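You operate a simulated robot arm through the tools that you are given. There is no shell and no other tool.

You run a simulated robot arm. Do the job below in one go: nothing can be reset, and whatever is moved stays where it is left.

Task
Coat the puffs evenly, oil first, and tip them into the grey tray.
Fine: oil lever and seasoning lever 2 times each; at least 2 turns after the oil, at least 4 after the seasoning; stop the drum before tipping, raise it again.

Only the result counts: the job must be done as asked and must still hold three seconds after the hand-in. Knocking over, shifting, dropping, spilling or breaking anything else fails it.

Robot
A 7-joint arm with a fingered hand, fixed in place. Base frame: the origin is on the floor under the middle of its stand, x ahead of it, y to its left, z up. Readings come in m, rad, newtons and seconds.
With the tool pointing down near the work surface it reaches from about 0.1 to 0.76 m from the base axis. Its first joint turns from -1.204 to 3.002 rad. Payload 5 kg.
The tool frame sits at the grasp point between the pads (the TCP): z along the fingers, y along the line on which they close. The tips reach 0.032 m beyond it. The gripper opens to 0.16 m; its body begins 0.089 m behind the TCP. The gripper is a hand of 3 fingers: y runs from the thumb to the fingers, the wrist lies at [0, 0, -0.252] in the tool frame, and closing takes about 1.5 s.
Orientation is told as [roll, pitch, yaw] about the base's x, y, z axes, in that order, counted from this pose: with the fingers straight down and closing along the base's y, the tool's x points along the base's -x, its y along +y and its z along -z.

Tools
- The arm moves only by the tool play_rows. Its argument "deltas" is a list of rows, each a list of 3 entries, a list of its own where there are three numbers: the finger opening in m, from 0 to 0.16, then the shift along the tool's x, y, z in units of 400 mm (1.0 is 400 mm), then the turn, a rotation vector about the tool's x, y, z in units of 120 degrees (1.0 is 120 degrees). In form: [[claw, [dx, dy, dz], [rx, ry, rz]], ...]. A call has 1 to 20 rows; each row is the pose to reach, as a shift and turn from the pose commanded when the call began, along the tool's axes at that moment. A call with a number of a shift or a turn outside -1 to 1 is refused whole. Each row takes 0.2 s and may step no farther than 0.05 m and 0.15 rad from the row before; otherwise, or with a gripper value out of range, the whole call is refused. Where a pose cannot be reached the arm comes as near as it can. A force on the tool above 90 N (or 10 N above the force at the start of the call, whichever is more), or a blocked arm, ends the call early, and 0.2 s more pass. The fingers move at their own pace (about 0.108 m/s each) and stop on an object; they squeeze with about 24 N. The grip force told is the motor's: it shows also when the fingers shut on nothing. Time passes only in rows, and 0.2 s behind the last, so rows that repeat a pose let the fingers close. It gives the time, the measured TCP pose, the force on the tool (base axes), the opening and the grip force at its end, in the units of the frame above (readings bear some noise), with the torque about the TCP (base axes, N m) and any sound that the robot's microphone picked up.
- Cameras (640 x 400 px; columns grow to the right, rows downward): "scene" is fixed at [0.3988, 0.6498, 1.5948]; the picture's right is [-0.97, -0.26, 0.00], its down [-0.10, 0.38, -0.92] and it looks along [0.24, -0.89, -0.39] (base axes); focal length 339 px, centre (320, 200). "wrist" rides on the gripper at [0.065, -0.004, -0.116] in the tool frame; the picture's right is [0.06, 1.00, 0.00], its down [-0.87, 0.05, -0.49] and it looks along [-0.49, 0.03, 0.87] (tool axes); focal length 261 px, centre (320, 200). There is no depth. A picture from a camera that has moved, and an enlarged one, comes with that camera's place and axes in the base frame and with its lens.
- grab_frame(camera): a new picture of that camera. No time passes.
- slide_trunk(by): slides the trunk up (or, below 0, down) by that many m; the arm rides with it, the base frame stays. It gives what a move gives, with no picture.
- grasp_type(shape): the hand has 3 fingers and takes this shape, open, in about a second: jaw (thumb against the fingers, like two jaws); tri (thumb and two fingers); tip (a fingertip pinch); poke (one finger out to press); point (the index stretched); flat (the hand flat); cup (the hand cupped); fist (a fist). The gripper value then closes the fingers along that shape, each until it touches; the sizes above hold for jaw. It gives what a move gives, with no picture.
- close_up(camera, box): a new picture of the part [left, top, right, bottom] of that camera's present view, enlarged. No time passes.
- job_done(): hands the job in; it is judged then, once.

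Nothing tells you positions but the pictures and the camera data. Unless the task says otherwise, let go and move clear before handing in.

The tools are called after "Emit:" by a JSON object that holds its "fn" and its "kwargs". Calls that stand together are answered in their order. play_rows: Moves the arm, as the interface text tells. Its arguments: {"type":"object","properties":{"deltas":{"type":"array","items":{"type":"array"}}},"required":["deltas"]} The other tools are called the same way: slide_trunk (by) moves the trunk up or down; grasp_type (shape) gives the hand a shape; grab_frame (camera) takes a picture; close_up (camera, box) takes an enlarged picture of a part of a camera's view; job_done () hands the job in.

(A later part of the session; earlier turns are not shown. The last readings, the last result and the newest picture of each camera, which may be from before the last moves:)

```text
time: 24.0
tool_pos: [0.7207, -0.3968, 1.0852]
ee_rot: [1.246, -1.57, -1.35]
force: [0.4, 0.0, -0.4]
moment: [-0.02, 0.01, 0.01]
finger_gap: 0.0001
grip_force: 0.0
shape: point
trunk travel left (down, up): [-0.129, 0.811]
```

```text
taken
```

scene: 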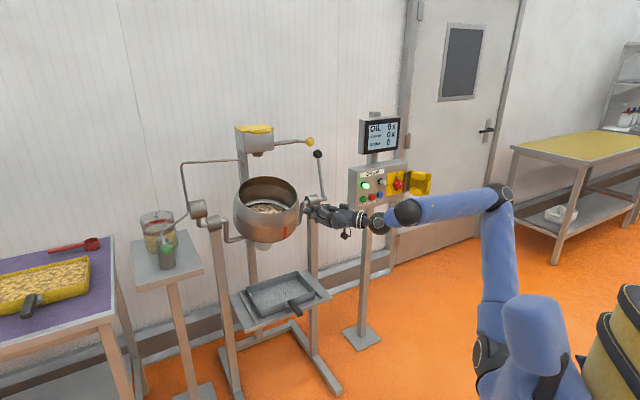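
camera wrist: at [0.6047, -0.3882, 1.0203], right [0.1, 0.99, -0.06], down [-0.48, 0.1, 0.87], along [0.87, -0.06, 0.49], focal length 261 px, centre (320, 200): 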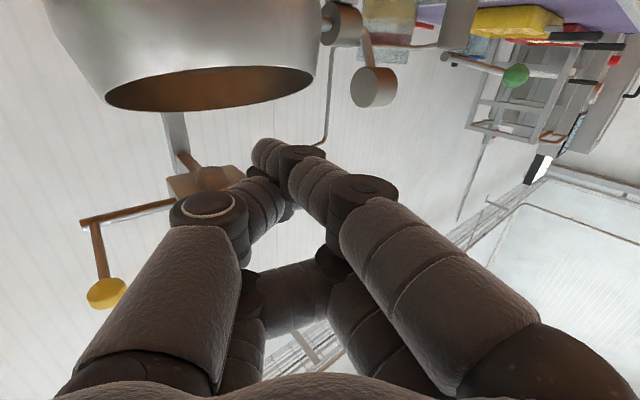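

The green lamp stays lit and the green oil knob triangulates at (1.105,-0.117,1.032). I'll set the jaw shape, close it, and move to a standoff just short of and above the knob.

Emit:
{"fn": "grasp_type", "kwargs": {"shape": "jaw"}}

Emit:
{"fn": "play_rows", "kwargs": {"deltas": [[0.0, [-0.0125, 0.0874, 0.0688], [0, 0, 0]], [0.0, [-0.025, 0.1748, 0.1376], [0, 0, 0]], [0.0, [-0.0375, 0.2622, 0.2063], [0, 0, 0]], [0.0, [-0.05, 0.3496, 0.2751], [0, 0, 0]], [0.0, [-0.0625, 0.4369, 0.3439], [0, 0, 0]], [0.0, [-0.075, 0.5243, 0.4127], [0, 0, 0]], [0.0, [-0.0875, 0.6117, 0.4814], [0, 0, 0]], [0.0, [-0.1, 0.6991, 0.5502], [0, 0, 0]], [0.0, [-0.1125, 0.7865, 0.619], [0, 0, 0]]]}}

Emit:
{"fn": "grab_frame", "kwargs": {"camera": "wrist"}}

Emit:
{"fn": "grab_frame", "kwargs": {"camera": "scene"}}

Emit:
{"fn": "close_up", "kwargs": {"camera": "scene", "box": [350, 105, 410, 205]}}

```text
time: 24.9
tool_pos: [0.719, -0.3979, 1.0851]
ee_rot: [1.035, -1.568, -1.14]
force: [-0.2, -0.3, 0.3]
moment: [-0.01, 0.0, -0.01]
finger_gap: 0.1095
grip_force: 0.0
shape: jaw
trunk travel left (down, up): [-0.129, 0.811]
```

```text
time: 26.9
tool_pos: [0.9636, -0.1506, 1.1307]
ee_rot: [2.874, -1.567, -2.98]
force: [-2.3, 0.9, 2.0]
moment: [0.01, 0.22, -0.02]
finger_gap: 0.0
grip_force: 23.9
shape: jaw
out of reach, approached as far as the arm can: row 8, 9
trunk travel left (down, up): [-0.129, 0.811]
```

```text
taken
camera wrist: at [0.8497, -0.1417, 1.0643], right [0.11, 0.99, -0.06], down [-0.49, 0.11, 0.87], along [0.87, -0.06, 0.49], focal length 261 px, centre (320, 200)
```

wrist: 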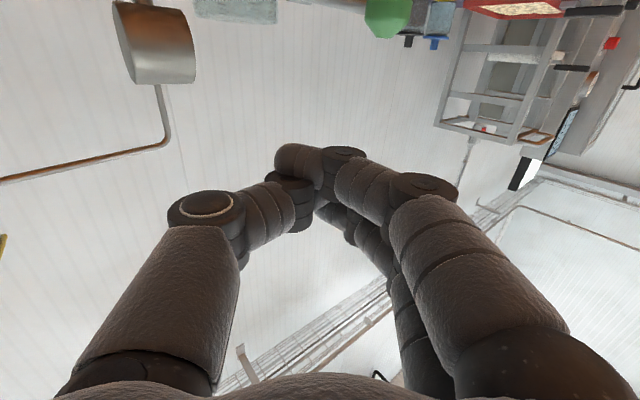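

```text
taken
```

scene: 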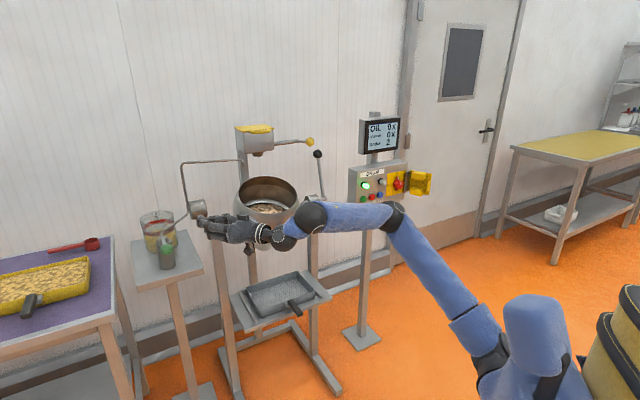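

```text
4.00 times, centred on (380, 155) of scene
camera zoom: at [0.3988, 0.6498, 1.5948], right [-0.97, -0.26, 0.0], down [-0.1, 0.38, -0.92], along [0.24, -0.89, -0.39], focal length 1357 px, centre (80, 380)
```

zoom: 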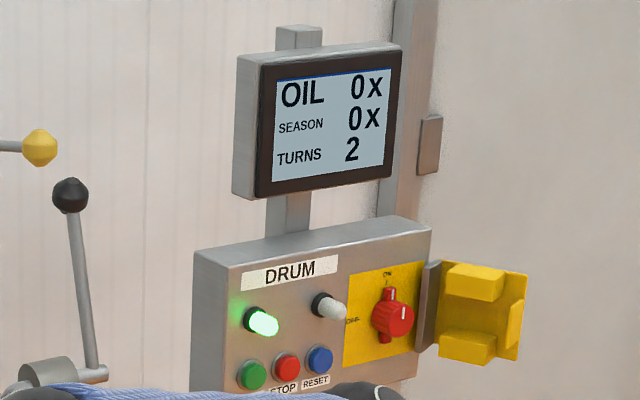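

The arm ran out of reach at (0.96,-0.15) because the shoulder sits too low. The display shows 2 turns and nothing added yet. I'll raise the trunk and then lower the hand back with the arm.

Emit:
{"fn": "slide_trunk", "kwargs": {"by": 0.3}}

Emit:
{"fn": "play_rows", "kwargs": {"deltas": [[0.0, [0.1, 0, 0], [0, 0, 0]], [0.0, [0.2, 0, 0], [0, 0, 0]], [0.0, [0.3, 0, 0], [0, 0, 0]], [0.0, [0.4, 0, 0], [0, 0, 0]], [0.0, [0.5, 0, 0], [0, 0, 0]], [0.0, [0.6, 0, 0], [0, 0, 0]], [0.0, [0.7, 0, 0], [0, 0, 0]]]}}

Emit:
{"fn": "grab_frame", "kwargs": {"camera": "wrist"}}

Emit:
{"fn": "grab_frame", "kwargs": {"camera": "scene"}}

```text
time: 29.9
tool_pos: [0.969, -0.1512, 1.4248]
ee_rot: [0.832, -1.568, -0.937]
force: [0.4, 0.4, -0.5]
moment: [-0.01, 0.02, 0.01]
finger_gap: 0.0
grip_force: 23.9
shape: jaw
trunk travel left (down, up): [-0.429, 0.511]
```

```text
time: 31.5
tool_pos: [0.9692, -0.1519, 1.145]
ee_rot: [0.507, -1.569, -0.616]
force: [0.4, -0.6, -1.0]
moment: [-0.05, 0.01, 0.0]
finger_gap: 0.0
grip_force: 23.7
shape: jaw
trunk travel left (down, up): [-0.429, 0.511]
```

```text
taken
camera wrist: at [0.8537, -0.1421, 1.0798], right [0.1, 0.99, -0.06], down [-0.48, 0.1, 0.87], along [0.87, -0.06, 0.49], focal length 261 px, centre (320, 200)
```

wrist: 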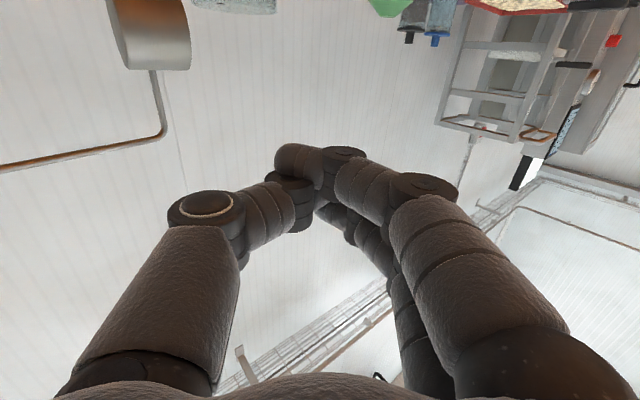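

```text
taken
```

scene: 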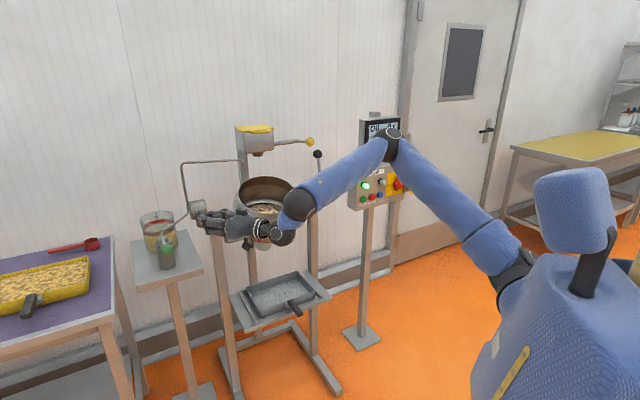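

The elbow is bent again, so there is reach to spare. I'll move forward over the green knob, staying above it.

Emit:
{"fn": "play_rows", "kwargs": {"deltas": [[0.0, [0.0, 0.03, 0.076], [0, 0, 0]], [0.0, [0.0, 0.06, 0.152], [0, 0, 0]], [0.0, [0.0, 0.09, 0.228], [0, 0, 0]], [0.0, [0.0, 0.1225, 0.304], [0, 0, 0]]]}}

Emit:
{"fn": "grab_frame", "kwargs": {"camera": "wrist"}}

Emit:
{"fn": "close_up", "kwargs": {"camera": "scene", "box": [130, 180, 250, 280]}}

```text
time: 32.5
tool_pos: [1.0768, -0.1367, 1.1477]
ee_rot: [2.132, -1.57, -2.233]
force: [-0.5, 0.6, -0.2]
moment: [-0.02, 0.01, 0.03]
finger_gap: 0.0
grip_force: 24.0
shape: jaw
out of reach, approached as far as the arm can: row 4
trunk travel left (down, up): [-0.429, 0.511]
```

```text
taken
camera wrist: at [0.9623, -0.1279, 1.0822], right [0.1, 0.99, -0.06], down [-0.48, 0.1, 0.87], along [0.87, -0.06, 0.49], focal length 261 px, centre (320, 200)
```

wrist: 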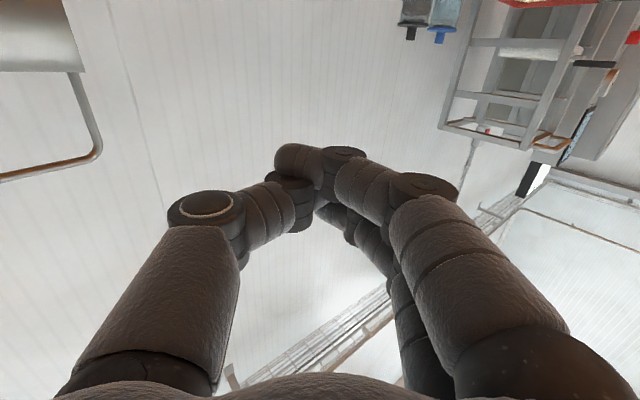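

```text
4.00 times, centred on (190, 230) of scene
camera zoom: at [0.3988, 0.6498, 1.5948], right [-0.97, -0.26, 0.0], down [-0.1, 0.38, -0.92], along [0.24, -0.89, -0.39], focal length 1357 px, centre (840, 80)
```

zoom: 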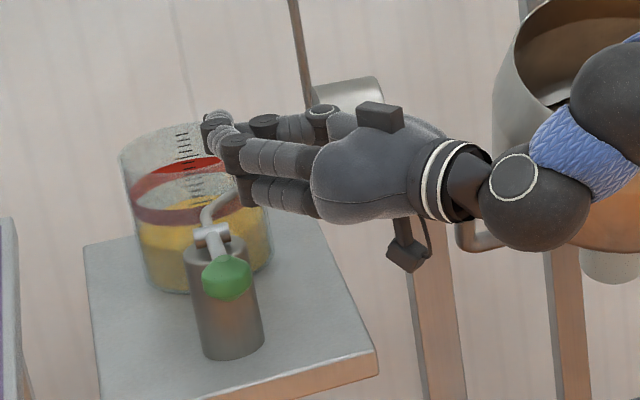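

The arm is near full stretch with the tips just short of ideal over the green knob. I'll see whether the flat hand, with its straight fingers, reaches further.

Emit:
{"fn": "grasp_type", "kwargs": {"shape": "flat"}}

Emit:
{"fn": "grab_frame", "kwargs": {"camera": "wrist"}}

Emit:
{"fn": "close_up", "kwargs": {"camera": "scene", "box": [130, 180, 250, 280]}}

```text
time: 33.4
tool_pos: [1.0764, -0.1363, 1.1483]
ee_rot: [1.415, -1.568, -1.516]
force: [0.4, -0.5, 0.1]
moment: [-0.01, 0.02, -0.02]
finger_gap: 0.1523
grip_force: 0.0
shape: flat
trunk travel left (down, up): [-0.429, 0.511]
```

```text
taken
camera wrist: at [0.9619, -0.128, 1.0817], right [0.1, 0.99, -0.06], down [-0.48, 0.1, 0.87], along [0.87, -0.06, 0.49], focal length 261 px, centre (320, 200)
```

wrist: 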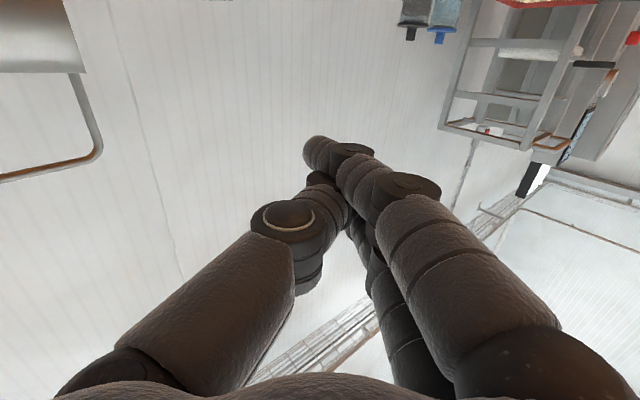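

```text
4.00 times, centred on (190, 230) of scene
camera zoom: at [0.3988, 0.6498, 1.5948], right [-0.97, -0.26, 0.0], down [-0.1, 0.38, -0.92], along [0.24, -0.89, -0.39], focal length 1357 px, centre (840, 80)
```

zoom: 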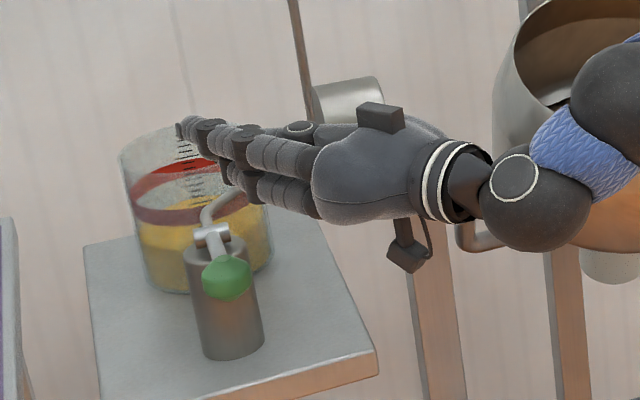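

The flat hand reaches about 2 cm further with its tips centred. I'll turn it a few degrees so the fingers lie directly over the green knob.

Emit:
{"fn": "play_rows", "kwargs": {"deltas": [[0.16, [0, 0.034, -0.002], [-0.025, 0, 0]], [0.16, [0, 0.067, -0.004], [-0.05, 0, 0]], [0.16, [0.05, 0.067, -0.004], [-0.05, 0, 0]]]}}

Emit:
{"fn": "close_up", "kwargs": {"camera": "scene", "box": [130, 180, 250, 280]}}

Emit:
{"fn": "grab_frame", "kwargs": {"camera": "wrist"}}

```text
time: 34.2
tool_pos: [1.0807, -0.1094, 1.1267]
ee_rot: [0.65, -1.569, -0.649]
force: [-0.3, 0.2, 1.0]
moment: [0.0, -0.01, -0.02]
finger_gap: 0.1523
grip_force: 0.1
shape: flat
trunk travel left (down, up): [-0.429, 0.511]
```

```text
4.00 times, centred on (190, 230) of scene
camera zoom: at [0.3988, 0.6498, 1.5948], right [-0.97, -0.26, 0.0], down [-0.1, 0.38, -0.92], along [0.24, -0.89, -0.39], focal length 1357 px, centre (840, 80)
```

zoom: 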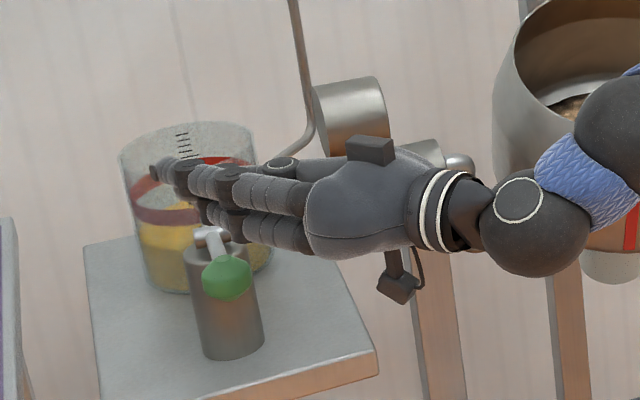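

```text
taken
camera wrist: at [0.9651, -0.1137, 1.0615], right [0.0, 1.0, -0.06], down [-0.49, 0.05, 0.87], along [0.87, 0.03, 0.49], focal length 261 px, centre (320, 200)
```

wrist: 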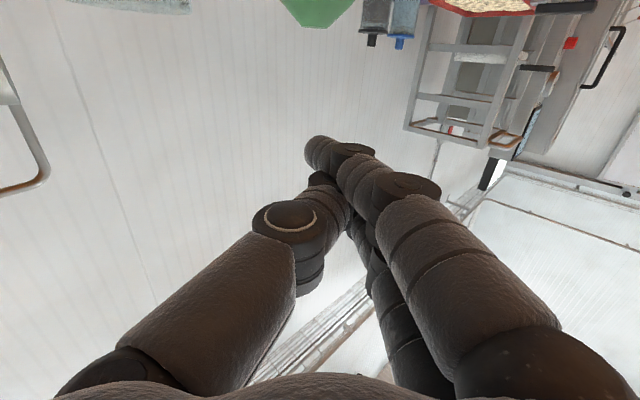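

The fingers lie directly over the green knob in both views. I'll press down step by step.

Emit:
{"fn": "play_rows", "kwargs": {"deltas": [[0.16, [0.05, 0, 0], [0, 0, 0]], [0.16, [0.075, 0, 0], [0, 0, 0]], [0.16, [0.1, 0, 0], [0, 0, 0]], [0.16, [0.125, 0, 0], [0, 0, 0]]]}}

Emit:
{"fn": "close_up", "kwargs": {"camera": "scene", "box": [130, 180, 250, 280]}}

```text
time: 35.2
tool_pos: [1.0768, -0.1162, 1.0793]
ee_rot: [1.173, -1.571, -1.172]
force: [-0.5, 0.1, -0.7]
moment: [-0.02, -0.02, -0.03]
finger_gap: 0.1523
grip_force: 0.1
shape: flat
out of reach, approached as far as the arm can: row 3, 4
trunk travel left (down, up): [-0.429, 0.511]
```

```text
4.00 times, centred on (190, 230) of scene
camera zoom: at [0.3988, 0.6498, 1.5948], right [-0.97, -0.26, 0.0], down [-0.1, 0.38, -0.92], along [0.24, -0.89, -0.39], focal length 1357 px, centre (840, 80)
```

zoom: 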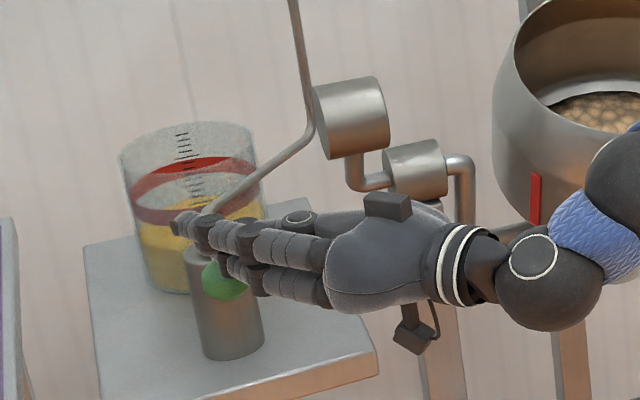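

The arm ran out of reach going down, just before touching the knob. I'll lift with the arm and drop the trunk 0.1 m, so the pressing stroke falls in the best reach zone.

Emit:
{"fn": "play_rows", "kwargs": {"deltas": [[0.16, [-0.08, 0, 0], [0, 0, 0]], [0.16, [-0.16, 0, 0], [0, 0, 0]], [0.16, [-0.25, 0, 0], [0, 0, 0]]]}}

Emit:
{"fn": "slide_trunk", "kwargs": {"by": -0.1}}

Emit:
{"fn": "close_up", "kwargs": {"camera": "scene", "box": [130, 180, 250, 280]}}

Emit:
{"fn": "close_up", "kwargs": {"camera": "scene", "box": [350, 105, 410, 205]}}

```text
time: 36.0
tool_pos: [1.0771, -0.1169, 1.1759]
ee_rot: [0.803, -1.571, -0.805]
force: [0.1, 0.0, -0.2]
moment: [-0.04, 0.0, 0.02]
finger_gap: 0.1525
grip_force: 0.0
shape: flat
trunk travel left (down, up): [-0.429, 0.511]
```

```text
time: 37.3
tool_pos: [1.077, -0.1147, 1.0775]
ee_rot: [1.326, -1.567, -1.327]
force: [0.4, 0.5, -0.2]
moment: [-0.05, 0.03, -0.04]
finger_gap: 0.1525
grip_force: 0.1
shape: flat
trunk travel left (down, up): [-0.329, 0.611]
```

```text
4.00 times, centred on (190, 230) of scene
camera zoom: at [0.3988, 0.6498, 1.5948], right [-0.97, -0.26, 0.0], down [-0.1, 0.38, -0.92], along [0.24, -0.89, -0.39], focal length 1357 px, centre (840, 80)
```

zoom: 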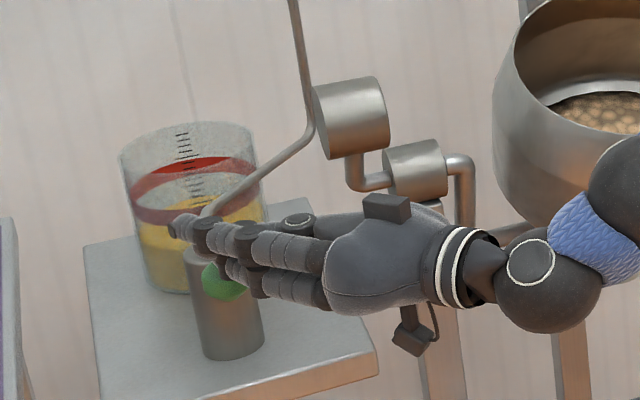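

```text
4.00 times, centred on (380, 155) of scene
camera zoom: at [0.3988, 0.6498, 1.5948], right [-0.97, -0.26, 0.0], down [-0.1, 0.38, -0.92], along [0.24, -0.89, -0.39], focal length 1357 px, centre (80, 380)
```

zoom: 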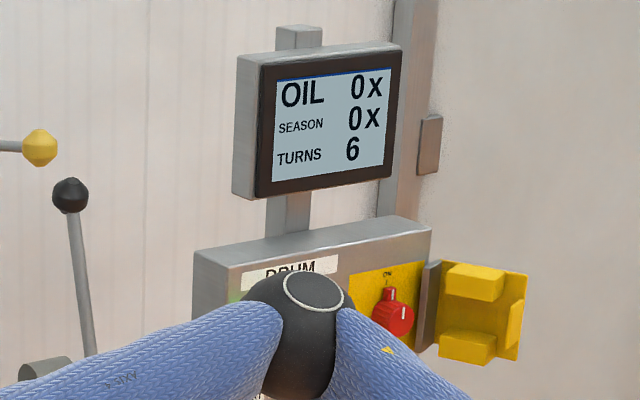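

The fingers are right over the knob with reach to spare. I'll press down in 1 cm steps.

Emit:
{"fn": "play_rows", "kwargs": {"deltas": [[0.16, [0.025, 0, 0], [0, 0, 0]], [0.16, [0.05, 0, 0], [0, 0, 0]], [0.16, [0.075, 0, 0], [0, 0, 0]], [0.16, [0.1, 0, 0], [0, 0, 0]]]}}

Emit:
{"fn": "close_up", "kwargs": {"camera": "scene", "box": [130, 180, 250, 280]}}

```text
time: 38.3
tool_pos: [1.08, -0.1166, 1.0379]
ee_rot: [1.112, -1.57, -1.11]
force: [-1.4, 0.4, 2.0]
moment: [0.04, -0.01, 0.05]
finger_gap: 0.1522
grip_force: 0.1
shape: flat
trunk travel left (down, up): [-0.329, 0.611]
```

```text
4.00 times, centred on (190, 230) of scene
camera zoom: at [0.3988, 0.6498, 1.5948], right [-0.97, -0.26, 0.0], down [-0.1, 0.38, -0.92], along [0.24, -0.89, -0.39], focal length 1357 px, centre (840, 80)
```

zoom: 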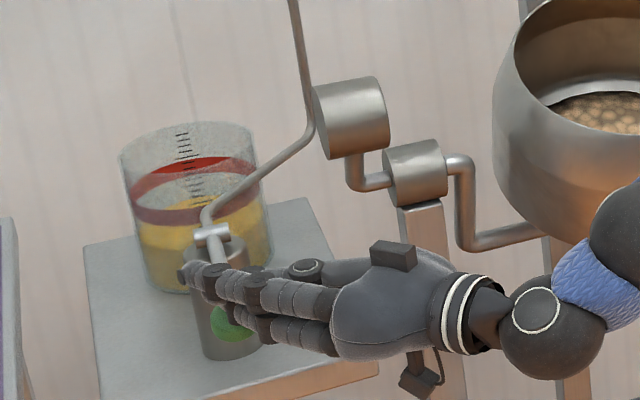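

The knob is moving down with about 2 N of resistance. I'll press further.

Emit:
{"fn": "play_rows", "kwargs": {"deltas": [[0.16, [0.025, 0, 0], [0, 0, 0]], [0.16, [0.05, 0, 0], [0, 0, 0]]]}}

Emit:
{"fn": "close_up", "kwargs": {"camera": "scene", "box": [130, 180, 250, 280]}}

Emit:
{"fn": "close_up", "kwargs": {"camera": "scene", "box": [350, 105, 410, 205]}}

```text
time: 38.9
tool_pos: [1.0778, -0.1164, 1.0187]
ee_rot: [1.527, -1.569, -1.527]
force: [0.3, 0.2, 2.1]
moment: [0.04, -0.1, 0.02]
finger_gap: 0.1523
grip_force: 0.1
shape: flat
trunk travel left (down, up): [-0.329, 0.611]
```

```text
4.00 times, centred on (190, 230) of scene
camera zoom: at [0.3988, 0.6498, 1.5948], right [-0.97, -0.26, 0.0], down [-0.1, 0.38, -0.92], along [0.24, -0.89, -0.39], focal length 1357 px, centre (840, 80)
```

zoom: 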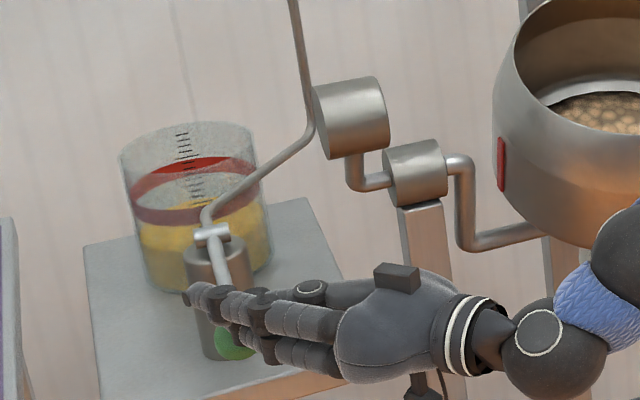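

```text
4.00 times, centred on (380, 155) of scene
camera zoom: at [0.3988, 0.6498, 1.5948], right [-0.97, -0.26, 0.0], down [-0.1, 0.38, -0.92], along [0.24, -0.89, -0.39], focal length 1357 px, centre (80, 380)
```

zoom: 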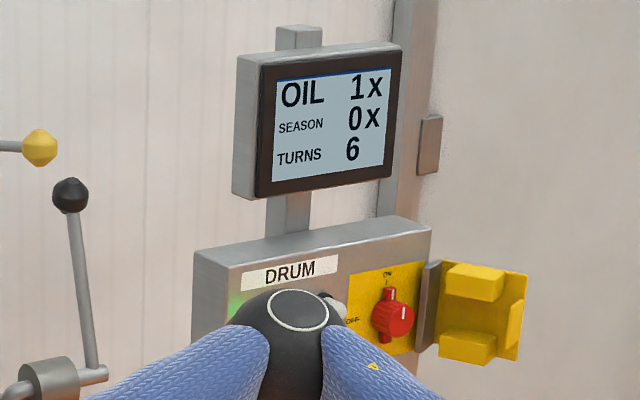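

The display shows OIL 1x. I'll lift and check that the lever springs back.

Emit:
{"fn": "play_rows", "kwargs": {"deltas": [[0.16, [-0.05, 0, 0], [0, 0, 0]], [0.16, [-0.1, 0, 0], [0, 0, 0]], [0.16, [-0.15, 0, 0], [0, 0, 0]], [0.16, [-0.1875, 0, 0], [0, 0, 0]]]}}

Emit:
{"fn": "close_up", "kwargs": {"camera": "scene", "box": [130, 180, 250, 280]}}

Emit:
{"fn": "close_up", "kwargs": {"camera": "scene", "box": [350, 105, 410, 205]}}

```text
time: 39.9
tool_pos: [1.0773, -0.1165, 1.0933]
ee_rot: [1.206, -1.57, -1.204]
force: [-0.4, -0.2, 0.0]
moment: [-0.02, 0.03, 0.01]
finger_gap: 0.1524
grip_force: 0.1
shape: flat
trunk travel left (down, up): [-0.329, 0.611]
```

```text
4.00 times, centred on (190, 230) of scene
camera zoom: at [0.3988, 0.6498, 1.5948], right [-0.97, -0.26, 0.0], down [-0.1, 0.38, -0.92], along [0.24, -0.89, -0.39], focal length 1357 px, centre (840, 80)
```

zoom: 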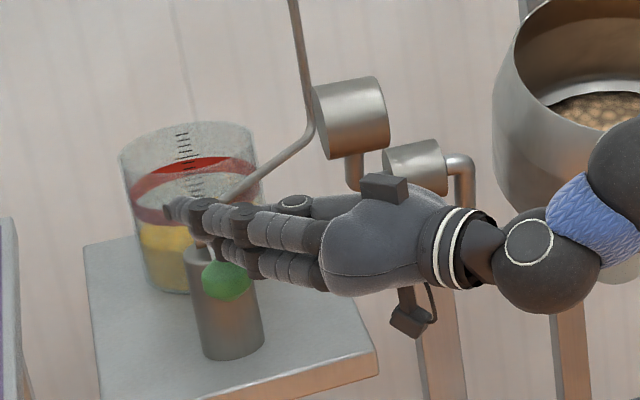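

```text
4.00 times, centred on (380, 155) of scene
camera zoom: at [0.3988, 0.6498, 1.5948], right [-0.97, -0.26, 0.0], down [-0.1, 0.38, -0.92], along [0.24, -0.89, -0.39], focal length 1357 px, centre (80, 380)
```

zoom: 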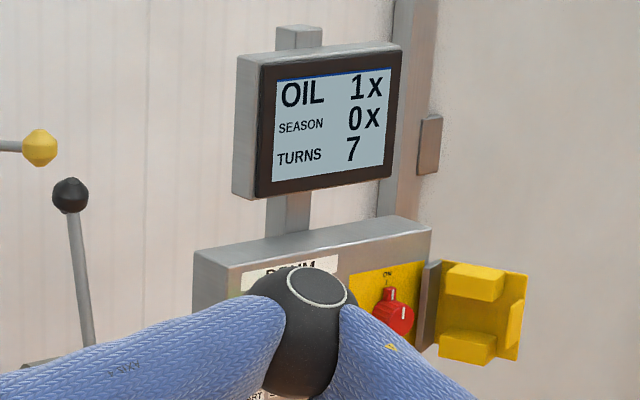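

The lever returned on its own. I'll make the second oil stroke to the same depth.

Emit:
{"fn": "play_rows", "kwargs": {"deltas": [[0.16, [0.05, 0, 0], [0, 0, 0]], [0.16, [0.1, 0, 0], [0, 0, 0]], [0.16, [0.15, 0, 0], [0, 0, 0]], [0.16, [0.19, 0, 0], [0, 0, 0]]]}}

Emit:
{"fn": "close_up", "kwargs": {"camera": "scene", "box": [350, 105, 410, 205]}}

```text
time: 40.9
tool_pos: [1.0787, -0.1162, 1.0165]
ee_rot: [1.451, -1.569, -1.451]
force: [-0.5, 0.0, 1.8]
moment: [0.03, -0.04, 0.03]
finger_gap: 0.1524
grip_force: 0.0
shape: flat
trunk travel left (down, up): [-0.329, 0.611]
```

```text
4.00 times, centred on (380, 155) of scene
camera zoom: at [0.3988, 0.6498, 1.5948], right [-0.97, -0.26, 0.0], down [-0.1, 0.38, -0.92], along [0.24, -0.89, -0.39], focal length 1357 px, centre (80, 380)
```

zoom: 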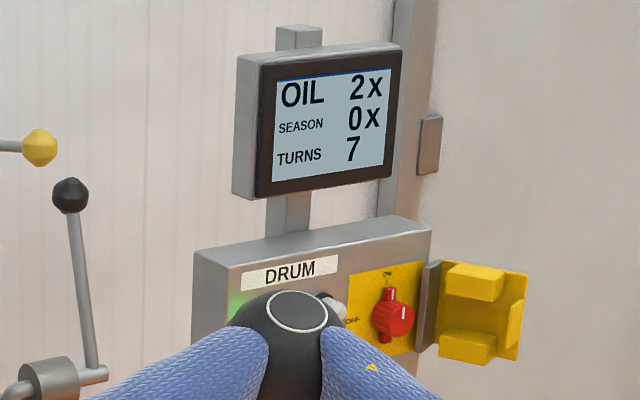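

OIL reads 2x at turn 7. I'll lift off the oil lever, back away, and raise the trunk toward the seasoning lever's height while the drum keeps turning.

Emit:
{"fn": "play_rows", "kwargs": {"deltas": [[0.16, [-0.08, 0, 0], [0, 0, 0]], [0.16, [-0.16, 0, 0], [0, 0, 0]], [0.16, [-0.25, 0, 0], [0, 0, 0]], [0.16, [-0.25, 0, -0.1], [0, 0, 0]], [0.16, [-0.25, 0, -0.2], [0, 0, 0]], [0.16, [-0.25, 0, -0.3], [0, 0, 0]], [0.16, [-0.25, 0, -0.4], [0, 0, 0]], [0.16, [-0.25, 0, -0.5], [0, 0, 0]], [0.16, [-0.25, 0, -0.6], [0, 0, 0]]]}}

Emit:
{"fn": "slide_trunk", "kwargs": {"by": 0.25}}

Emit:
{"fn": "grab_frame", "kwargs": {"camera": "scene"}}

Emit:
{"fn": "close_up", "kwargs": {"camera": "scene", "box": [350, 105, 410, 205]}}

```text
time: 42.9
tool_pos: [0.8381, -0.1153, 1.1186]
ee_rot: [1.892, -1.569, -1.893]
force: [0.5, -1.3, 1.0]
moment: [0.01, -0.02, 0.02]
finger_gap: 0.1522
grip_force: 0.1
shape: flat
trunk travel left (down, up): [-0.329, 0.611]
```

```text
time: 45.5
tool_pos: [0.8384, -0.1144, 1.3675]
ee_rot: [1.019, -1.57, -1.023]
force: [-0.3, -0.9, 0.0]
moment: [-0.05, -0.01, 0.0]
finger_gap: 0.1525
grip_force: 0.0
shape: flat
trunk travel left (down, up): [-0.579, 0.361]
```

```text
taken
```

scene: 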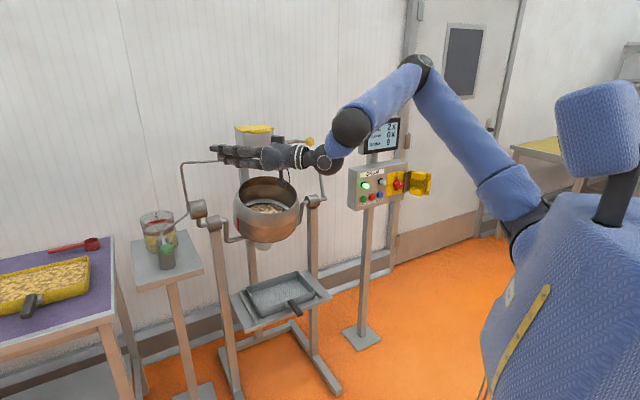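

```text
4.00 times, centred on (380, 155) of scene
camera zoom: at [0.3988, 0.6498, 1.5948], right [-0.97, -0.26, 0.0], down [-0.1, 0.38, -0.92], along [0.24, -0.89, -0.39], focal length 1357 px, centre (80, 380)
```

zoom: 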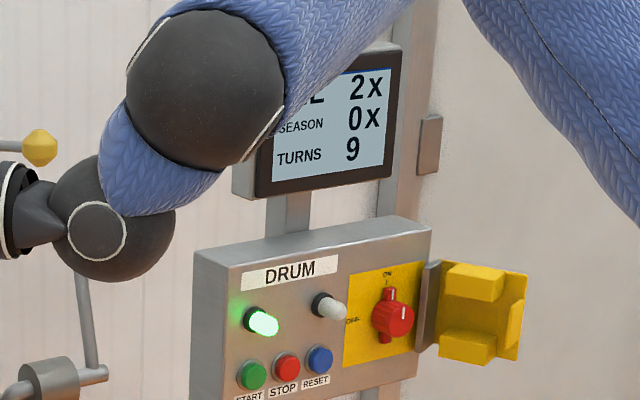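

Turns are at 9, two past the oil so far. I'll swing to a standoff in front of and above the yellow seasoning knob.

Emit:
{"fn": "play_rows", "kwargs": {"deltas": [[0.16, [-0.003, -0.0945, -0.05], [0.0375, 0, 0]], [0.16, [-0.006, -0.189, -0.1], [0.075, 0, 0]], [0.16, [-0.009, -0.2835, -0.149], [0.1125, 0, 0]], [0.16, [-0.012, -0.378, -0.199], [0.15, 0, 0]], [0.16, [-0.016, -0.4725, -0.249], [0.1875, 0, 0]], [0.16, [-0.019, -0.567, -0.299], [0.225, 0, 0]], [0.16, [-0.022, -0.6615, -0.348], [0.2625, 0, 0]], [0.16, [-0.025, -0.756, -0.398], [0.3, 0, 0]], [0.16, [-0.028, -0.8505, -0.448], [0.3375, 0, 0]], [0.16, [-0.031, -0.945, -0.4975], [0.375, 0, 0]]]}}

Emit:
{"fn": "grab_frame", "kwargs": {"camera": "scene"}}

Emit:
{"fn": "grab_frame", "kwargs": {"camera": "wrist"}}

Emit:
{"fn": "close_up", "kwargs": {"camera": "scene", "box": [260, 90, 420, 210]}}

```text
time: 47.7
tool_pos: [0.6441, -0.5426, 1.3986]
ee_rot: [0.066, -1.553, -0.821]
force: [-0.6, -0.7, 0.2]
moment: [-0.01, -0.01, 0.02]
finger_gap: 0.1519
grip_force: 0.0
shape: flat
out of reach, approached as far as the arm can: row 3, 4, 5, 6, 7, 8, 9, 10
trunk travel left (down, up): [-0.579, 0.361]
```

```text
taken
```

scene: 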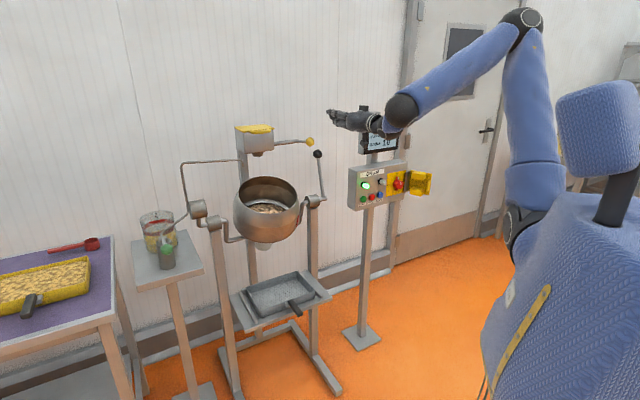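

```text
taken
camera wrist: at [0.5575, -0.4645, 1.3362], right [0.68, 0.73, -0.06], down [-0.31, 0.36, 0.88], along [0.66, -0.58, 0.47], focal length 261 px, centre (320, 200)
```

wrist: 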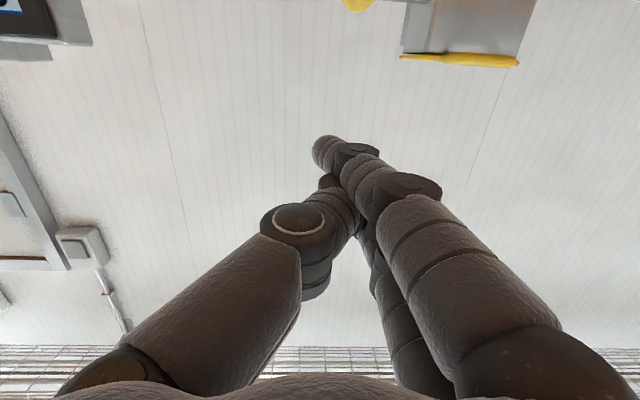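

```text
3.33 times, centred on (340, 150) of scene
camera zoom: at [0.3988, 0.6498, 1.5948], right [-0.97, -0.26, 0.0], down [-0.1, 0.38, -0.92], along [0.24, -0.89, -0.39], focal length 1131 px, centre (253, 367)
```

zoom: 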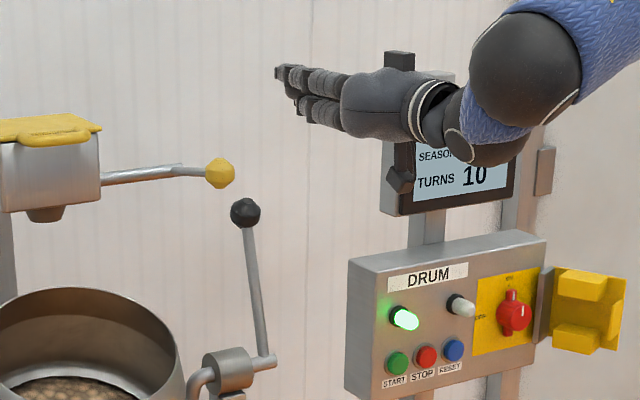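

The hand is in front of the yellow knob but a bit short, and turns are at 10, so more than 2 have passed since the oil. I'll move the fingers over the seasoning knob.

Emit:
{"fn": "play_rows", "kwargs": {"deltas": [[0.16, [0.0, 0.017, 0.0856], [0, 0, 0]], [0.16, [0.0, 0.034, 0.171], [0, 0, 0]], [0.16, [0.02, 0.05, 0.257], [0, 0, 0]], [0.16, [0.06, 0.0675, 0.3425], [0, 0, 0]]]}}

Emit:
{"fn": "grab_frame", "kwargs": {"camera": "wrist"}}

Emit:
{"fn": "close_up", "kwargs": {"camera": "scene", "box": [260, 90, 420, 210]}}

```text
time: 48.7
tool_pos: [0.7629, -0.6209, 1.3729]
ee_rot: [0.024, -1.569, -0.81]
force: [1.3, 0.0, -0.1]
moment: [-0.02, -0.03, -0.02]
finger_gap: 0.1523
grip_force: 0.0
shape: flat
trunk travel left (down, up): [-0.579, 0.361]
```

```text
taken
camera wrist: at [0.6793, -0.541, 1.3078], right [0.71, 0.71, -0.06], down [-0.31, 0.39, 0.87], along [0.64, -0.6, 0.49], focal length 261 px, centre (320, 200)
```

wrist: 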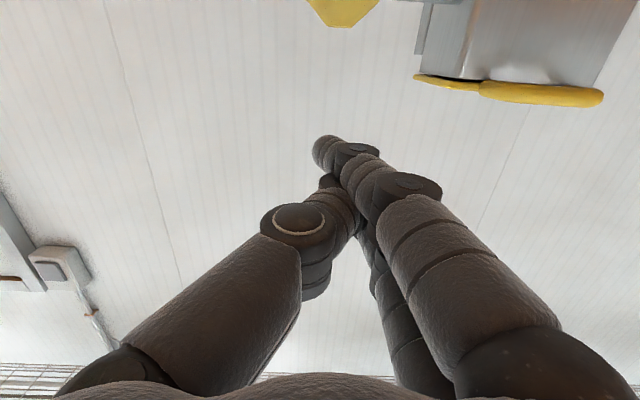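

```text
3.33 times, centred on (340, 150) of scene
camera zoom: at [0.3988, 0.6498, 1.5948], right [-0.97, -0.26, 0.0], down [-0.1, 0.38, -0.92], along [0.24, -0.89, -0.39], focal length 1131 px, centre (253, 367)
```

zoom: 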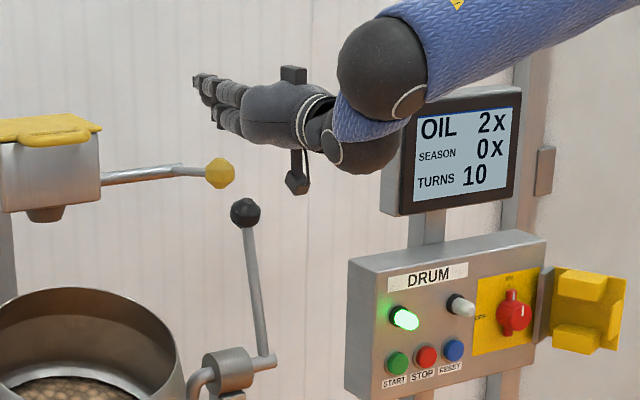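

The fingers are over the yellow knob, offset only a few millimetres. I'll press down gradually.

Emit:
{"fn": "play_rows", "kwargs": {"deltas": [[0.16, [0.05, 0.0125, 0], [0, 0, 0]], [0.16, [0.1, 0.0125, 0], [0, 0, 0]], [0.16, [0.15, 0.0125, 0], [0, 0, 0]], [0.16, [0.2, 0.0125, 0], [0, 0, 0]]]}}

Emit:
{"fn": "close_up", "kwargs": {"camera": "scene", "box": [260, 90, 420, 210]}}

```text
time: 49.7
tool_pos: [0.7651, -0.6141, 1.2935]
ee_rot: [0.221, -1.57, -1.008]
force: [-0.5, 0.1, 1.4]
moment: [0.01, 0.0, 0.0]
finger_gap: 0.1521
grip_force: 0.0
shape: flat
trunk travel left (down, up): [-0.579, 0.361]
```

```text
3.33 times, centred on (340, 150) of scene
camera zoom: at [0.3988, 0.6498, 1.5948], right [-0.97, -0.26, 0.0], down [-0.1, 0.38, -0.92], along [0.24, -0.89, -0.39], focal length 1131 px, centre (253, 367)
```

zoom: 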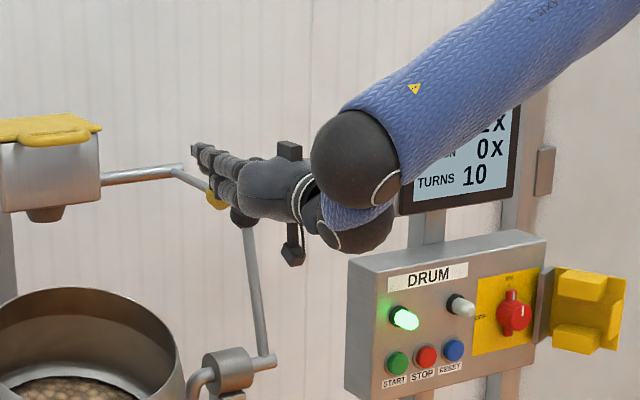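

The seasoning lever is moving with light resistance. I'll press further.

Emit:
{"fn": "play_rows", "kwargs": {"deltas": [[0.16, [0.03, 0, 0], [0, 0, 0]], [0.16, [0.055, 0, 0], [0, 0, 0]]]}}

Emit:
{"fn": "close_up", "kwargs": {"camera": "scene", "box": [260, 90, 420, 210]}}

```text
time: 50.3
tool_pos: [0.7652, -0.6157, 1.2727]
ee_rot: [1.106, -1.568, -1.891]
force: [0.5, 1.2, 1.7]
moment: [-0.04, -0.03, -0.01]
finger_gap: 0.1525
grip_force: 0.0
shape: flat
trunk travel left (down, up): [-0.579, 0.361]
```

```text
3.33 times, centred on (340, 150) of scene
camera zoom: at [0.3988, 0.6498, 1.5948], right [-0.97, -0.26, 0.0], down [-0.1, 0.38, -0.92], along [0.24, -0.89, -0.39], focal length 1131 px, centre (253, 367)
```

zoom: 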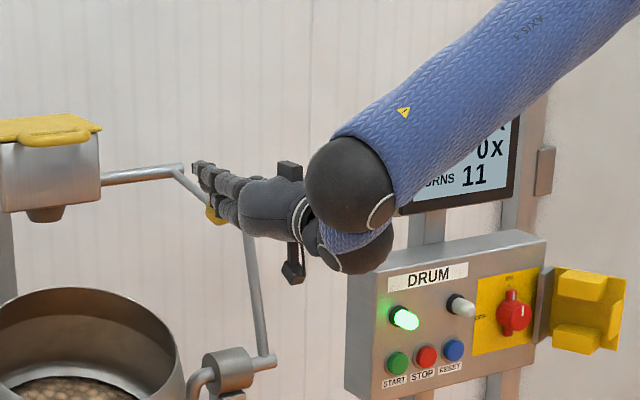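

Seasoning still reads 0x, so I'll go a bit deeper.

Emit:
{"fn": "play_rows", "kwargs": {"deltas": [[0.16, [0.02, 0, 0], [0, 0, 0]], [0.16, [0.035, 0, 0], [0, 0, 0]]]}}

Emit:
{"fn": "close_up", "kwargs": {"camera": "scene", "box": [260, 90, 420, 210]}}

```text
time: 50.9
tool_pos: [0.7627, -0.6155, 1.2582]
ee_rot: [-0.126, -1.569, -0.659]
force: [1.5, 0.7, 2.1]
moment: [0.0, -0.11, 0.06]
finger_gap: 0.1524
grip_force: 0.1
shape: flat
trunk travel left (down, up): [-0.579, 0.361]
```

```text
3.33 times, centred on (340, 150) of scene
camera zoom: at [0.3988, 0.6498, 1.5948], right [-0.97, -0.26, 0.0], down [-0.1, 0.38, -0.92], along [0.24, -0.89, -0.39], focal length 1131 px, centre (253, 367)
```

zoom: 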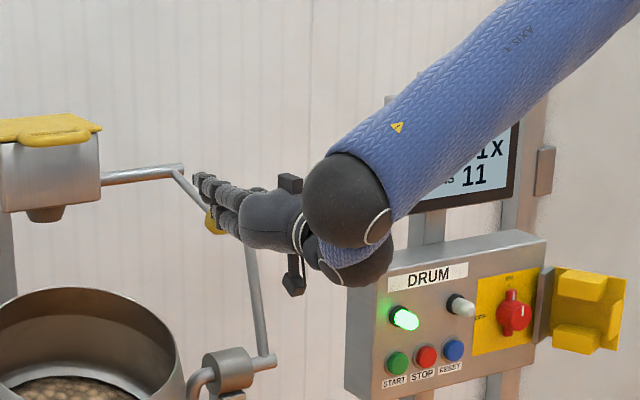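

Seasoning reads 1x. I'll lift fully so the lever returns, then check.

Emit:
{"fn": "play_rows", "kwargs": {"deltas": [[0.16, [-0.06, 0, 0], [0, 0, 0]], [0.16, [-0.12, 0, 0], [0, 0, 0]], [0.16, [-0.18, 0, 0], [0, 0, 0]], [0.16, [-0.24, 0, 0], [0, 0, 0]]]}}

Emit:
{"fn": "close_up", "kwargs": {"camera": "scene", "box": [260, 90, 420, 210]}}

```text
time: 51.9
tool_pos: [0.7637, -0.6168, 1.3575]
ee_rot: [-0.093, -1.571, -0.692]
force: [0.9, 0.3, -0.1]
moment: [-0.01, 0.0, 0.01]
finger_gap: 0.1523
grip_force: 0.0
shape: flat
trunk travel left (down, up): [-0.579, 0.361]
```

```text
3.33 times, centred on (340, 150) of scene
camera zoom: at [0.3988, 0.6498, 1.5948], right [-0.97, -0.26, 0.0], down [-0.1, 0.38, -0.92], along [0.24, -0.89, -0.39], focal length 1131 px, centre (253, 367)
```

zoom: 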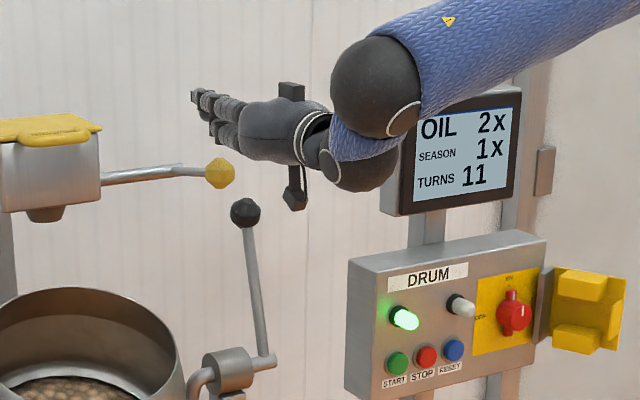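

The lever is back up and the counts read OIL 2x, SEASON 1x. Now I make the second seasoning stroke.

Emit:
{"fn": "play_rows", "kwargs": {"deltas": [[0.16, [0.06, 0, 0], [0, 0, 0]], [0.16, [0.12, 0, 0], [0, 0, 0]], [0.16, [0.18, 0, 0], [0, 0, 0]], [0.16, [0.22, 0, 0], [0, 0, 0]], [0.16, [0.25, 0, 0], [0, 0, 0]]]}}

Emit:
{"fn": "close_up", "kwargs": {"camera": "scene", "box": [260, 90, 420, 210]}}

```text
time: 53.1
tool_pos: [0.7641, -0.6164, 1.254]
ee_rot: [0.097, -1.569, -0.884]
force: [0.1, 0.1, 3.1]
moment: [-0.06, -0.04, -0.03]
finger_gap: 0.1523
grip_force: 0.1
shape: flat
trunk travel left (down, up): [-0.579, 0.361]
```

```text
3.33 times, centred on (340, 150) of scene
camera zoom: at [0.3988, 0.6498, 1.5948], right [-0.97, -0.26, 0.0], down [-0.1, 0.38, -0.92], along [0.24, -0.89, -0.39], focal length 1131 px, centre (253, 367)
```

zoom: 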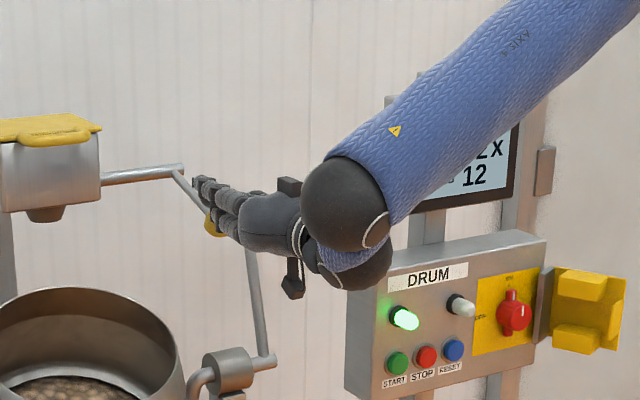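

SEASON reads 2x at about turn 12. I'll lift off, back away and move over in front of the panel; the drum needs at least 4 more turns, and I'll wait for about 17.

Emit:
{"fn": "play_rows", "kwargs": {"deltas": [[0.16, [-0.08, 0, 0], [0, 0, 0]], [0.16, [-0.16, 0, 0], [0, 0, 0]], [0.16, [-0.25, 0, 0], [0, 0, 0]], [0.16, [-0.25, 0, -0.105], [0, 0, 0]], [0.16, [-0.25, 0, -0.21], [0, 0, 0]], [0.16, [-0.25, 0, -0.315], [0, 0, 0]], [0.16, [-0.25, -0.106, -0.315], [0, 0, 0]], [0.16, [-0.25, -0.2125, -0.315], [0, 0, 0]], [0.16, [-0.25, -0.319, -0.315], [0, 0, 0]], [0.16, [-0.25, -0.425, -0.315], [0, 0, 0]], [0.16, [-0.25, -0.531, -0.315], [0, 0, 0]], [0.16, [-0.25, -0.6375, -0.315], [0, 0, 0]]]}}

Emit:
{"fn": "grasp_type", "kwargs": {"shape": "point"}}

Emit:
{"fn": "grab_frame", "kwargs": {"camera": "scene"}}

Emit:
{"fn": "grab_frame", "kwargs": {"camera": "wrist"}}

```text
time: 55.9
tool_pos: [0.5126, -0.7059, 1.2988]
ee_rot: [-0.78, -1.436, -0.005]
force: [0.0, 0.3, 0.0]
moment: [0.01, 0.02, 0.03]
finger_gap: 0.1522
grip_force: 0.0
shape: flat
out of reach, approached as far as the arm can: row 5, 6, 7
trunk travel left (down, up): [-0.579, 0.361]
stopped in row 12: the arm was blocked; the commanded pose is now the measured one
```

```text
time: 56.8
tool_pos: [0.5129, -0.7078, 1.2968]
ee_rot: [-0.775, -1.435, -0.008]
force: [0.8, 1.1, -0.3]
moment: [-0.03, 0.0, -0.03]
finger_gap: 0.0
grip_force: 0.1
shape: point
trunk travel left (down, up): [-0.579, 0.361]
```

```text
taken
```

scene: 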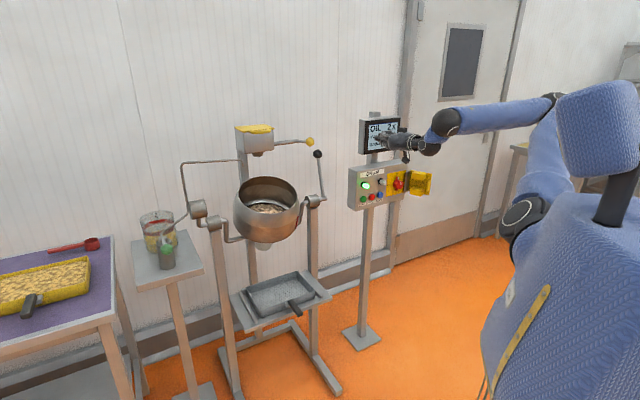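

```text
taken
camera wrist: at [0.4212, -0.6275, 1.2435], right [0.69, 0.71, -0.16], down [-0.19, 0.38, 0.9], along [0.7, -0.59, 0.4], focal length 261 px, centre (320, 200)
```

wrist: 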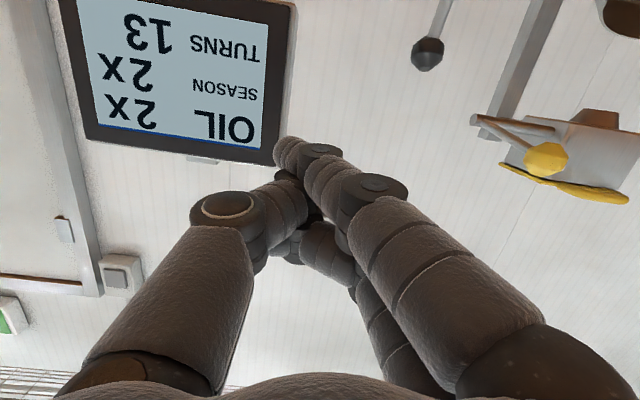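

The counts read OIL 2x, SEASON 2x, TURNS 13, and the hand tilted slightly near an inner reach limit but touched nothing. I'll lower the trunk to button level and straighten the hand.

Emit:
{"fn": "slide_trunk", "kwargs": {"by": -0.32}}

Emit:
{"fn": "play_rows", "kwargs": {"deltas": [[0.16, [0, 0, -0.01], [0.001, -0.023, 0.023]], [0.16, [0, 0, -0.02], [0.002, -0.0465, 0.0467]]]}}

Emit:
{"fn": "grab_frame", "kwargs": {"camera": "wrist"}}

Emit:
{"fn": "grab_frame", "kwargs": {"camera": "scene"}}

```text
time: 60.0
tool_pos: [0.5132, -0.7069, 0.9775]
ee_rot: [-0.776, -1.434, -0.008]
force: [0.3, -0.6, 0.3]
moment: [-0.01, 0.0, 0.03]
finger_gap: 0.0
grip_force: 0.2
shape: point
trunk travel left (down, up): [-0.259, 0.681]
```

```text
time: 60.6
tool_pos: [0.5103, -0.7053, 0.9737]
ee_rot: [-0.636, -1.528, -0.153]
force: [-0.3, 0.3, -0.5]
moment: [0.01, 0.0, -0.04]
finger_gap: 0.0
grip_force: 0.1
shape: point
out of reach, approached as far as the arm can: row 2
trunk travel left (down, up): [-0.259, 0.681]
```

```text
taken
camera wrist: at [0.4241, -0.625, 0.9117], right [0.71, 0.7, -0.09], down [-0.27, 0.38, 0.88], along [0.66, -0.6, 0.46], focal length 261 px, centre (320, 200)
```

wrist: 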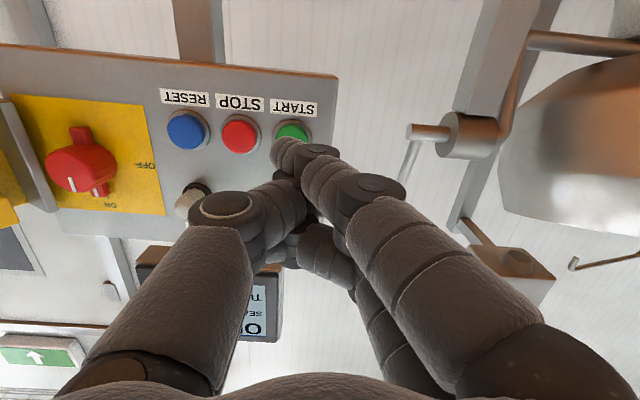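

```text
taken
```

scene: 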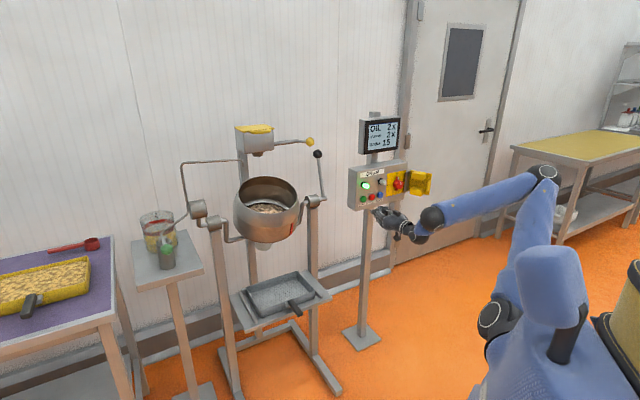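

Turns are at 15, and STOP is up and to the panel side of the fingertip. I'll move the tip in front of STOP without touching it, and wait.

Emit:
{"fn": "play_rows", "kwargs": {"deltas": [[0.16, [-0.0125, -0.04, 0.0], [0, 0, 0]], [0.16, [-0.025, -0.08, 0.02], [0, 0, 0]], [0.16, [-0.0375, -0.117, 0.06], [0, 0, 0]], [0.16, [-0.0375, -0.117, 0.1], [0, 0, 0]], [0.16, [-0.0375, -0.117, 0.1], [0, 0, 0]], [0.16, [-0.0375, -0.117, 0.1], [0, 0, 0]]]}}

Emit:
{"fn": "close_up", "kwargs": {"camera": "wrist", "box": [150, 40, 350, 200]}}

Emit:
{"fn": "close_up", "kwargs": {"camera": "scene", "box": [345, 165, 405, 215]}}

Emit:
{"fn": "close_up", "kwargs": {"camera": "scene", "box": [350, 105, 410, 155]}}

```text
time: 62.0
tool_pos: [0.505, -0.7663, 0.9869]
ee_rot: [1.938, -1.567, -2.726]
force: [-0.8, 0.4, 0.0]
moment: [-0.01, 0.02, -0.05]
finger_gap: 0.0
grip_force: 0.0
shape: point
trunk travel left (down, up): [-0.259, 0.681]
```

```text
2.50 times, centred on (250, 120) of wrist
camera zoom: at [0.4215, -0.686, 0.9219], right [0.71, 0.7, -0.06], down [-0.31, 0.39, 0.87], along [0.63, -0.6, 0.49], focal length 652 px, centre (495, 400)
```

zoom: 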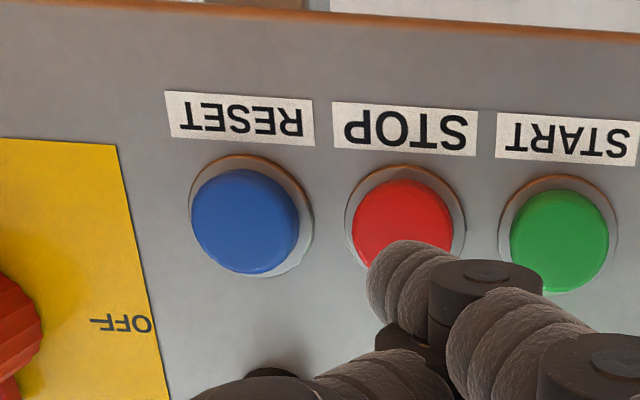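

```text
8.00 times, centred on (375, 190) of scene
camera zoom: at [0.3988, 0.6498, 1.5948], right [-0.97, -0.26, 0.0], down [-0.1, 0.38, -0.92], along [0.24, -0.89, -0.39], focal length 2713 px, centre (-120, 280)
```

zoom: 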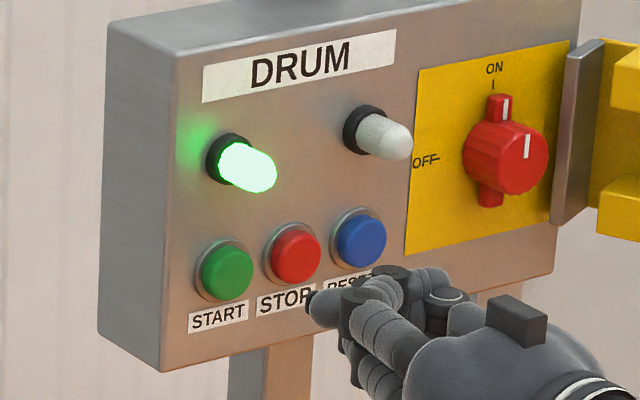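

```text
8.00 times, centred on (380, 130) of scene
camera zoom: at [0.3988, 0.6498, 1.5948], right [-0.97, -0.26, 0.0], down [-0.1, 0.38, -0.92], along [0.24, -0.89, -0.39], focal length 2713 px, centre (-160, 760)
```

zoom: 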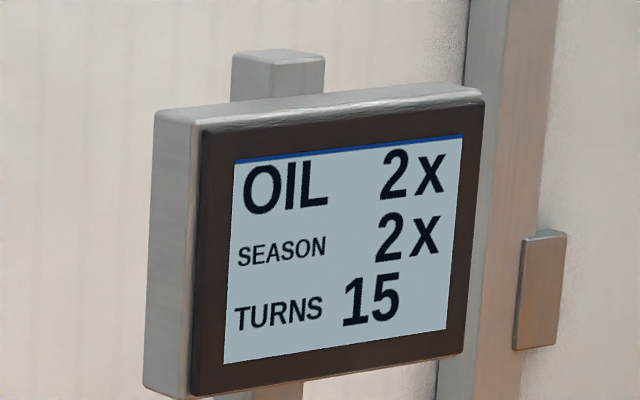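

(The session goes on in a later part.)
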